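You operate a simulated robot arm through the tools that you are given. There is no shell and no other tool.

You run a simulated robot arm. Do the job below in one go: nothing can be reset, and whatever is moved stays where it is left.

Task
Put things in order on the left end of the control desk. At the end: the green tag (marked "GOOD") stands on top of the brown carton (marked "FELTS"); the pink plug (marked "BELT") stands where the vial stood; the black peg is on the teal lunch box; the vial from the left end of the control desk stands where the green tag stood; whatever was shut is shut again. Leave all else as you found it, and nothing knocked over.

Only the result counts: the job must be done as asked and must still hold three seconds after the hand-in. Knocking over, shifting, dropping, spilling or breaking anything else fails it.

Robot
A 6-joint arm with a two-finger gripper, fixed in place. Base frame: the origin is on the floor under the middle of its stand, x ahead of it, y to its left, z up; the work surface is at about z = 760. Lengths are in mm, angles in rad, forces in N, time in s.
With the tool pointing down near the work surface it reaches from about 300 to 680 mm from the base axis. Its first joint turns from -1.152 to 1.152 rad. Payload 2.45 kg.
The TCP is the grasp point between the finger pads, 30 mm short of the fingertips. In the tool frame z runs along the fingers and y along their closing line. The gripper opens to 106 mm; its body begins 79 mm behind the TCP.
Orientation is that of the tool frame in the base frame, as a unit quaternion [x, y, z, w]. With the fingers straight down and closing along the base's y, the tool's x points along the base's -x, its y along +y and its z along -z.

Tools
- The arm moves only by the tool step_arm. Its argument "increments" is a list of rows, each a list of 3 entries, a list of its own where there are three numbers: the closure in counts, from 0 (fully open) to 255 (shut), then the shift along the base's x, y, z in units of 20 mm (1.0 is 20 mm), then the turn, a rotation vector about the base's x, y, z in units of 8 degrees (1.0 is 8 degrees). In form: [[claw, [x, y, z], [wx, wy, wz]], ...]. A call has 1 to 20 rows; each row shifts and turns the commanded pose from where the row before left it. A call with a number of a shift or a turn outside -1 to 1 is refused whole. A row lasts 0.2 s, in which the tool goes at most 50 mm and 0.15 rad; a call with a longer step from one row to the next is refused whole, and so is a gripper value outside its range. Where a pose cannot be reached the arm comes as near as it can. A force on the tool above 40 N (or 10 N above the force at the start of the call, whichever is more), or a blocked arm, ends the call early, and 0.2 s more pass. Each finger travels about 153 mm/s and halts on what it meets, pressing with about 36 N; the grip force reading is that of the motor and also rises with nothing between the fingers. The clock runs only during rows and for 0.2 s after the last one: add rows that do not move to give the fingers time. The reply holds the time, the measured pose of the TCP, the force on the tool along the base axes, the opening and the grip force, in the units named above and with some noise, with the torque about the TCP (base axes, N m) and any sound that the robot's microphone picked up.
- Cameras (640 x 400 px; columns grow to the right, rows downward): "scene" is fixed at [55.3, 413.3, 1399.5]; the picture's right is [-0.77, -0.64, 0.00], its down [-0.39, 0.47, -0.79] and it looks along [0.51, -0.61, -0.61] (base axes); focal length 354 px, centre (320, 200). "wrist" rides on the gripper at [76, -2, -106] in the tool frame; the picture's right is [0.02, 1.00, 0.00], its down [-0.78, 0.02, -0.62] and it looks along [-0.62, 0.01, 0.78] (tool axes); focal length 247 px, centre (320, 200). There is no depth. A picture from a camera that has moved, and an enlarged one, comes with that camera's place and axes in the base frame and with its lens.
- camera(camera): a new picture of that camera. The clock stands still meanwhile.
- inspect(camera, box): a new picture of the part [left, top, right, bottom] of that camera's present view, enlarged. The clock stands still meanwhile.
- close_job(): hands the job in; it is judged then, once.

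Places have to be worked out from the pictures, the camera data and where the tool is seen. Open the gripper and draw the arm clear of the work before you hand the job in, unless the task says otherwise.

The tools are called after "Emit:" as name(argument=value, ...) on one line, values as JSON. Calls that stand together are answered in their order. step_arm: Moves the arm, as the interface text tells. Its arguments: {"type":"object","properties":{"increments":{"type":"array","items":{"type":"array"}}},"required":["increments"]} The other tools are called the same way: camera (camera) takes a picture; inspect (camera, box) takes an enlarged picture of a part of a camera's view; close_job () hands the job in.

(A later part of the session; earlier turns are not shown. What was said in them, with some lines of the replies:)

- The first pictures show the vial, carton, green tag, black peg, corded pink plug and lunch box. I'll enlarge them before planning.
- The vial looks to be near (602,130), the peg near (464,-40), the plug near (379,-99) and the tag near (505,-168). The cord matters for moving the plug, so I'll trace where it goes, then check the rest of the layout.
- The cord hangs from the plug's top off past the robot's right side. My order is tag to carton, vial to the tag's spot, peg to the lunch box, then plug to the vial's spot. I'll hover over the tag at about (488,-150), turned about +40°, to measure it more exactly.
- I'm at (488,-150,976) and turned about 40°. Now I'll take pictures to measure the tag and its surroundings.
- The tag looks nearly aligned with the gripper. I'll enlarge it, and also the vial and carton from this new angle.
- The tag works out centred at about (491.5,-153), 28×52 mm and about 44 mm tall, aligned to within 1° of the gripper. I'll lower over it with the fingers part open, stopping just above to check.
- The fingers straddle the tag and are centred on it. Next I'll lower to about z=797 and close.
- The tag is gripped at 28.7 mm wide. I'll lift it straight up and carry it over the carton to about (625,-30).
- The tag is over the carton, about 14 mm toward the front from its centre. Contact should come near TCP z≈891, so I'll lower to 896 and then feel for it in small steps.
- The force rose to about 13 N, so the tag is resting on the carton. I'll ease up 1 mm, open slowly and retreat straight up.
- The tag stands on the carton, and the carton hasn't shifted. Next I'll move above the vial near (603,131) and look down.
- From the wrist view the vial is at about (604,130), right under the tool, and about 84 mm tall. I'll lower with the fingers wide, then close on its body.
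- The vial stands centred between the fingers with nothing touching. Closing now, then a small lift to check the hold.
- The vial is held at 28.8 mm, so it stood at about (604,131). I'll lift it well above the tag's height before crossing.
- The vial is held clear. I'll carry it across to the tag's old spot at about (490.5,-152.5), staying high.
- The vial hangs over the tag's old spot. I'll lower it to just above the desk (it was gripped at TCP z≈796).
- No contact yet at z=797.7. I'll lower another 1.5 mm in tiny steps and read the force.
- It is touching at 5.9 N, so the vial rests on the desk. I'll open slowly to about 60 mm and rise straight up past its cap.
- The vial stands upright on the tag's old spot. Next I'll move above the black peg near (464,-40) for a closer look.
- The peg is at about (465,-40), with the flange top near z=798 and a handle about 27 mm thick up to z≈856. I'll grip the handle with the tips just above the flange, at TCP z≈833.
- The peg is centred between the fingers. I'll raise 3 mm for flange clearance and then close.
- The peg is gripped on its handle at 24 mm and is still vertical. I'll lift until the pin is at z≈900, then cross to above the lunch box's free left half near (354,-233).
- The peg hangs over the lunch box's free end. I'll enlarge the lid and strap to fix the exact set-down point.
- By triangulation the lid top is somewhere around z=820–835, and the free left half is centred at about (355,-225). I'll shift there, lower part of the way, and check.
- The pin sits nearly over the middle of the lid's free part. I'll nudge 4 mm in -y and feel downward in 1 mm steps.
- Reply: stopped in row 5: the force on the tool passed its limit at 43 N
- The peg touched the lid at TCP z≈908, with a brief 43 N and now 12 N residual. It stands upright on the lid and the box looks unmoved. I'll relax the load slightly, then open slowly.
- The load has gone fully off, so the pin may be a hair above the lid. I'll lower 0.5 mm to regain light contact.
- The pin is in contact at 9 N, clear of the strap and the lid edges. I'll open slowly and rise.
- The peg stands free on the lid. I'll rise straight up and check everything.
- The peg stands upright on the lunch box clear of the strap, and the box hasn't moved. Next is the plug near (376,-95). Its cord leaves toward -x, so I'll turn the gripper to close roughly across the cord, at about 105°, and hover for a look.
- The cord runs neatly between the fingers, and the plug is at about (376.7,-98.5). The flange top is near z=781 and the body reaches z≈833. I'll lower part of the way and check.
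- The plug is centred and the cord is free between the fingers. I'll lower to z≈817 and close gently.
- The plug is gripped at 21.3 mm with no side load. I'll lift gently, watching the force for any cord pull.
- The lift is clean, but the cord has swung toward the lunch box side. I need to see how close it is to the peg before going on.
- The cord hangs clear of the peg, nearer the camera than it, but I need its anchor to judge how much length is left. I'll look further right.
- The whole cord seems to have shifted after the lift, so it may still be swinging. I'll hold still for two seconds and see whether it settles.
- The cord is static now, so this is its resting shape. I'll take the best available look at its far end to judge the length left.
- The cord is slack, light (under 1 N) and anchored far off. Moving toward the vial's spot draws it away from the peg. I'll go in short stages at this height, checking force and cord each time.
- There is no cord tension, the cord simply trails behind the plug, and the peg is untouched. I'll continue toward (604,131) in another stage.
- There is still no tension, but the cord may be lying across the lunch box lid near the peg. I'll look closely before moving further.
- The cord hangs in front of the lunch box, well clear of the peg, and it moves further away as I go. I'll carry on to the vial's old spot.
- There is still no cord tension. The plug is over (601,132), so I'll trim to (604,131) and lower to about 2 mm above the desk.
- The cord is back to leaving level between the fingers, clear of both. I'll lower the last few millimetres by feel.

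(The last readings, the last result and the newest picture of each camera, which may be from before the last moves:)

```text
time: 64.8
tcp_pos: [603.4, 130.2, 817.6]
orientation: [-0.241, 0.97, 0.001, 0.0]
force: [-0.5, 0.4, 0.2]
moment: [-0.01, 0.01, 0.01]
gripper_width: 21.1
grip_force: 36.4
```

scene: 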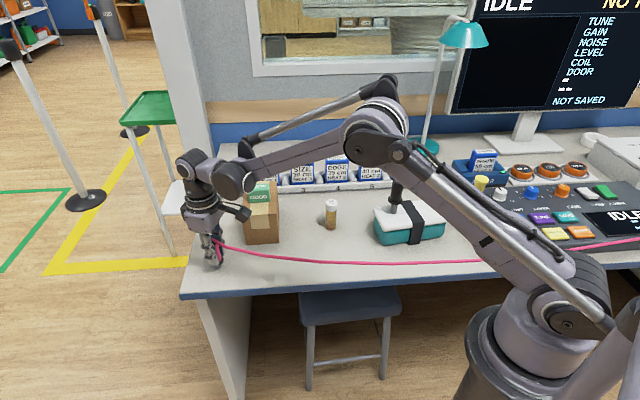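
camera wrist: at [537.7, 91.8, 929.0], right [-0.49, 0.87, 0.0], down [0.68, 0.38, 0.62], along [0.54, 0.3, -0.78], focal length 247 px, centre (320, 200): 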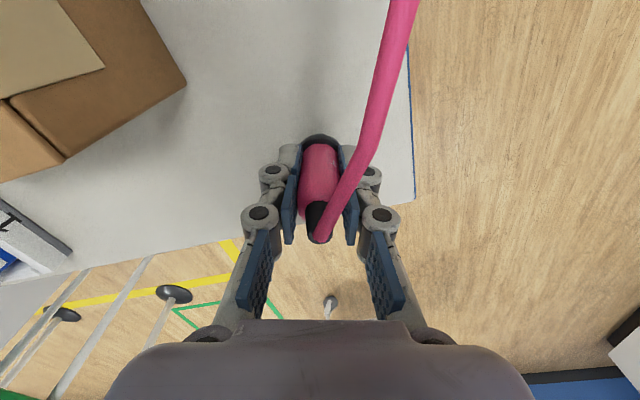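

No contact yet at z=817.6, so I'll continue in half-millimetre steps.

Emit:
step_arm(increments=[[255, [0, 0, -0.03], [0, 0, 0]], [255, [0, 0, -0.02], [0, 0, 0]], [255, [0, 0, 0], [0, 0, 0]]])

```text
time: 65.6
tcp_pos: [603.7, 129.8, 818.2]
orientation: [-0.243, 0.97, 0.001, 0.001]
force: [-0.2, 0.2, -0.4]
moment: [-0.02, 0.01, -0.01]
gripper_width: 21.2
grip_force: 36.1
```

Emit:
step_arm(increments=[[255, [0, 0, -0.03], [0, 0, 0]], [255, [0, 0, -0.02], [0, 0, 0]], [255, [0, 0, 0], [0, 0, 0]]])

```text
time: 66.4
tcp_pos: [604.0, 129.3, 816.4]
orientation: [-0.243, 0.97, 0.001, 0.001]
force: [-1.4, 1.9, 13.0]
moment: [0.09, 0.04, 0.03]
gripper_width: 21.2
grip_force: 36.3
```

Contact at 13 N, so the plug stands on the desk at about (604,130). I'll ease the load and open slowly, keeping the cord between the fingers.

Emit:
step_arm(increments=[[255, [0, 0, 0.015], [0, 0, 0]], [255, [0, 0, 0], [0, 0, 0]], [240, [0, 0, 0], [0, 0, 0]], [225, [0, 0, 0], [0, 0, 0]], [210, [0, 0, 0], [0, 0, 0]], [190, [0, 0, 0], [0, 0, 0]], [170, [0, 0, 0], [0, 0, 0]], [150, [0, 0, 0], [0, 0, 0]], [130, [0, 0, 0], [0, 0, 0]], [130, [0, 0, 0], [0, 0, 0]]])

Emit:
camera(camera="wrist")

Emit:
inspect(camera="scene", box=[170, 190, 290, 290])

```text
time: 68.6
tcp_pos: [603.2, 129.1, 816.6]
orientation: [-0.241, 0.97, 0.001, 0.0]
force: [0.0, -0.1, 0.3]
moment: [-0.03, 0.01, 0.01]
gripper_width: 52.0
grip_force: 0.1
```

```text
taken
camera wrist: at [537.9, 91.7, 923.1], right [-0.49, 0.87, 0.0], down [0.68, 0.38, 0.62], along [0.54, 0.3, -0.78], focal length 247 px, centre (320, 200)
```

wrist: 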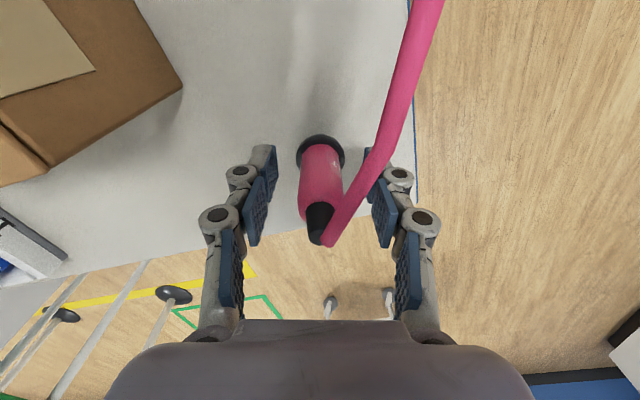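

```text
4.00 times, centred on (230, 240) of scene
camera zoom: at [55.3, 413.3, 1399.5], right [-0.77, -0.64, 0.0], down [-0.39, 0.47, -0.79], along [0.51, -0.61, -0.61], focal length 1416 px, centre (680, 40)
```

zoom: 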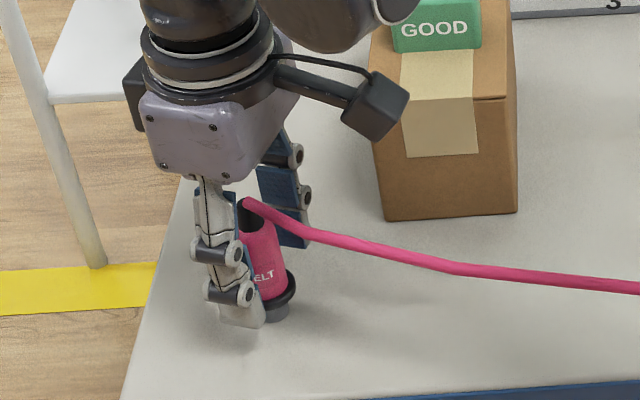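

The plug is released. Before withdrawing, I'll zoom in to confirm it's standing upright and not leaning on a finger.

Emit:
inspect(camera="scene", box=[205, 225, 265, 275])

Emit:
inspect(camera="wrist", box=[230, 110, 440, 260])

```text
8.00 times, centred on (235, 250) of scene
camera zoom: at [55.3, 413.3, 1399.5], right [-0.77, -0.64, 0.0], down [-0.39, 0.47, -0.79], along [0.51, -0.61, -0.61], focal length 2833 px, centre (1000, -200)
```

zoom: 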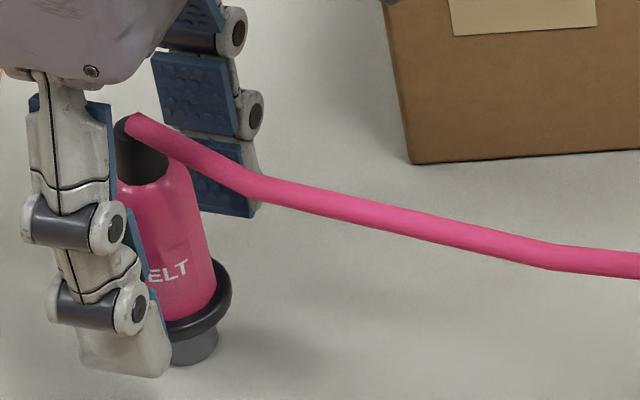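

```text
2.67 times, centred on (335, 185) of wrist
camera zoom: at [537.9, 91.7, 923.1], right [-0.49, 0.87, 0.0], down [0.68, 0.38, 0.62], along [0.54, 0.3, -0.78], focal length 659 px, centre (280, 240)
```

zoom: 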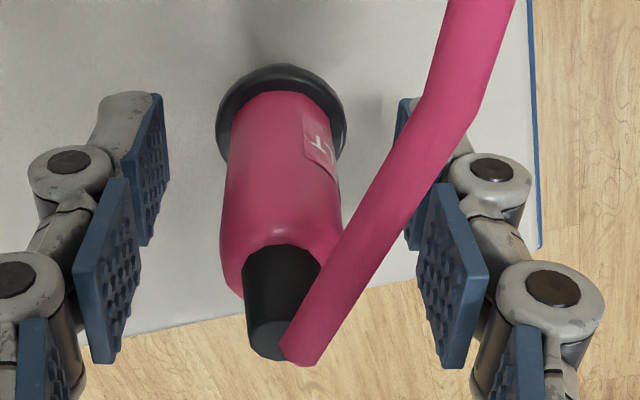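

The plug stands upright and free, with about 15 mm or more around it, and the cord passes between the fingers without touching. I'll withdraw straight up.

Emit:
step_arm(increments=[[130, [0, 0, 0.3], [0, 0, 0]], [130, [0, 0, 0.6], [0, 0, 0]], [130, [0, 0, 0.8], [0, 0, 0]], [130, [0, 0, 1], [0, 0, 0]], [130, [0, 0, 1], [0, 0, 0]], [130, [0, 0, 1], [0, 0, 0]], [130, [0, 0, 1], [0, 0, 0]], [130, [0, 0, 1], [0, 0, 0]], [130, [0, 0, 1], [0, 0, 0]], [130, [0, 0, 0], [0, 0, 0]]])

Emit:
camera(camera="scene")

Emit:
camera(camera="wrist")

Emit:
inspect(camera="scene", box=[170, 170, 330, 290])

```text
time: 70.8
tcp_pos: [604.7, 130.9, 971.8]
orientation: [-0.242, 0.97, 0.001, 0.0]
force: [-0.4, -0.4, 0.1]
moment: [0.02, 0.02, -0.03]
gripper_width: 52.0
grip_force: 0.0
```

```text
taken
```

scene: 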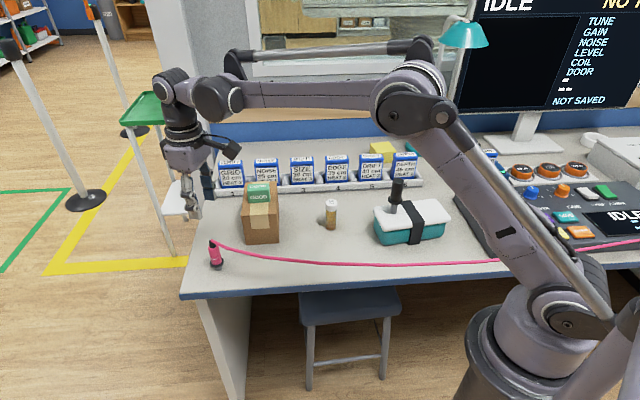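

```text
taken
camera wrist: at [538.1, 92.4, 1077.5], right [-0.49, 0.87, 0.0], down [0.68, 0.38, 0.62], along [0.54, 0.3, -0.78], focal length 247 px, centre (320, 200)
```

wrist: 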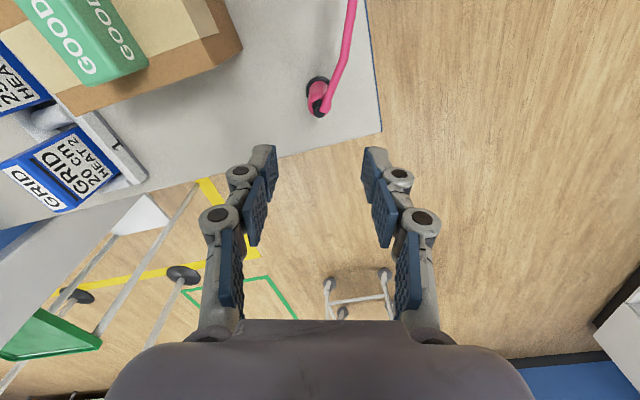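

```text
3.33 times, centred on (250, 230) of scene
camera zoom: at [55.3, 413.3, 1399.5], right [-0.77, -0.64, 0.0], down [-0.39, 0.47, -0.79], along [0.51, -0.61, -0.61], focal length 1180 px, centre (553, 100)
```

zoom: 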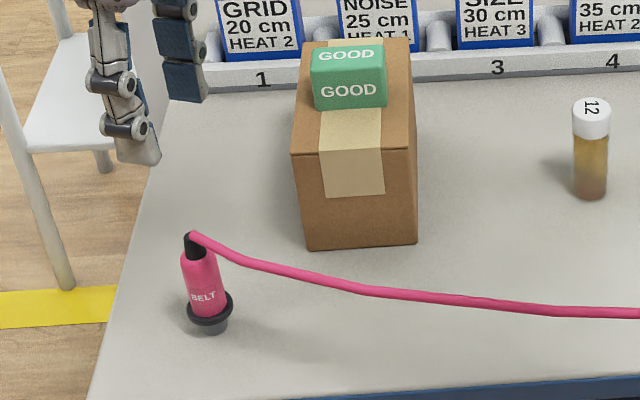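

The plug stands upright where the vial stood. I'll open the gripper and draw the arm back up near its start pose, then check the whole scene.

Emit:
step_arm(increments=[[100, [0, 0, 0.8], [0, 0, 0]], [50, [-0.5, -0.3, 0.8], [0, 0, -0.2]], [0, [-0.9, -0.6, 0.8], [0, 0, -0.4]], [0, [-0.9, -0.6, 0.8], [0, 0, -0.4]], [0, [-0.9, -0.6, 0.8], [0, 0, -0.4]], [0, [-0.9, -0.6, 0.6], [0, 0, -0.4]], [0, [-0.9, -0.6, 0.4], [0, 0, -0.4]], [0, [-0.9, -0.6, 0.2], [0, 0, -0.4]], [0, [-0.9, -0.6, 0], [0, 0, -0.4]], [0, [-0.9, -0.6, 0], [0, 0, -0.4]], [0, [-0.9, -0.6, 0], [0, 0, -0.2]], [0, [0, 0, 0], [0, 0, 0]], [0, [0, 0, 0], [0, 0, 0]], [0, [0, 0, 0], [0, 0, 0]], [0, [0, 0, 0], [0, 0, 0]], [0, [0, 0, 0], [0, 0, 0]]])

Emit:
camera(camera="scene")

Emit:
camera(camera="wrist")

Emit:
inspect(camera="scene", box=[300, 140, 480, 290])

Emit:
inspect(camera="scene", box=[180, 140, 340, 290])

```text
time: 74.2
tcp_pos: [430.9, 15.3, 1075.0]
orientation: [0.007, 1.0, 0.0, 0.0]
force: [0.5, 0.4, 0.6]
moment: [-0.02, 0.05, 0.0]
gripper_width: 106.2
grip_force: 0.1
```

```text
taken
```

scene: 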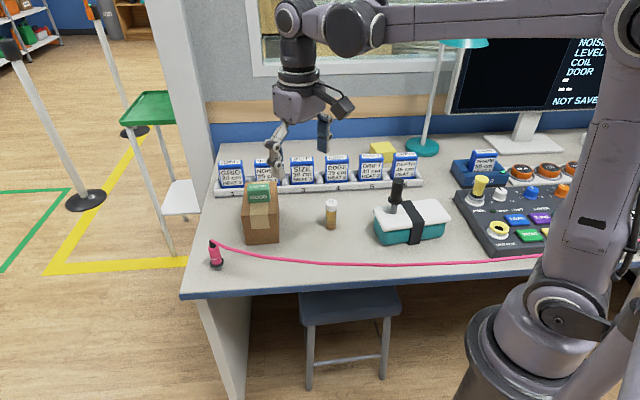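

```text
taken
camera wrist: at [355.2, 13.5, 1181.5], right [-0.01, 1.0, 0.0], down [0.78, 0.01, 0.62], along [0.62, 0.01, -0.78], focal length 247 px, centre (320, 200)
```

wrist: 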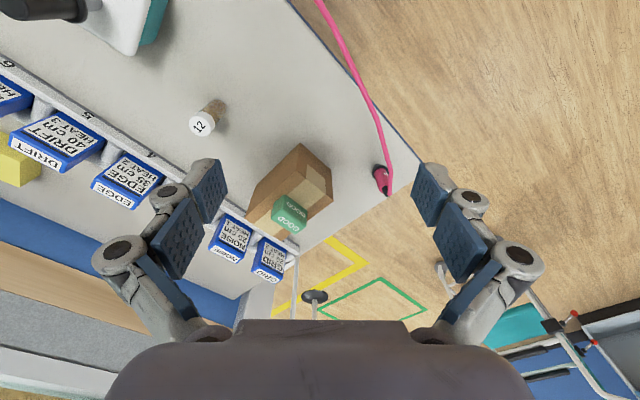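

```text
2.67 times, centred on (390, 215) of scene
camera zoom: at [55.3, 413.3, 1399.5], right [-0.77, -0.64, 0.0], down [-0.39, 0.47, -0.79], along [0.51, -0.61, -0.61], focal length 944 px, centre (133, 160)
```

zoom: 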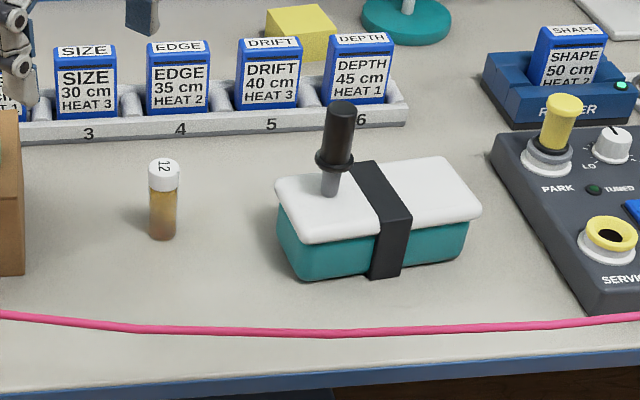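

```text
2.67 times, centred on (260, 215) of scene
camera zoom: at [55.3, 413.3, 1399.5], right [-0.77, -0.64, 0.0], down [-0.39, 0.47, -0.79], along [0.51, -0.61, -0.61], focal length 944 px, centre (480, 160)
```

zoom: 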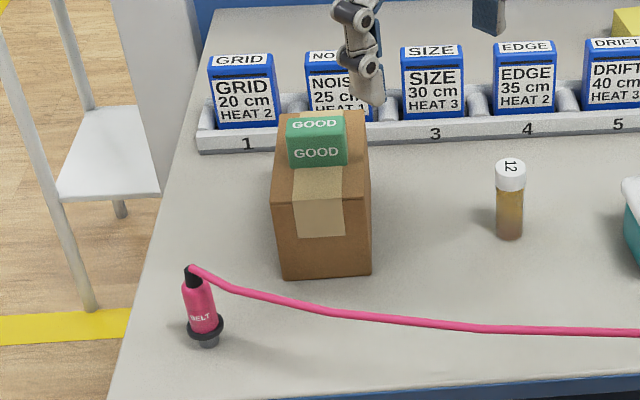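

The tag is on the carton, the vial is on the tag's old spot, the peg is on the lunch box, and the plug is on the vial's old spot. All are upright, and the carton and lunch box haven't shifted. Nothing was opened, and the arm is clear with the gripper open, so I'm handing in.

Emit:
close_job()

```text
The job is handed in.
```

I finished the tidy-up and handed the job in. The last pictures show everything as asked:

- **Green tag:** it stands on top of the brown carton.
- **Vial:** it stands where the tag stood, within a few millimetres.
- **Black peg:** it stands upright on the free half of the teal lunch box's lid, clear of the strap. The pin pressed the lid briefly at 43 N as I set it down, but the box did not move.
- **Pink plug:** it stands where the vial stood, within a few millimetres. It was still upright more than five seconds after I let go. Its cord now runs in front of the lunch box without touching anything I could see.

Nothing had to be opened, so there was nothing to shut again. In the pictures nothing was knocked over and the carton did not shift. I handed in with the gripper open and the arm back near its starting position.
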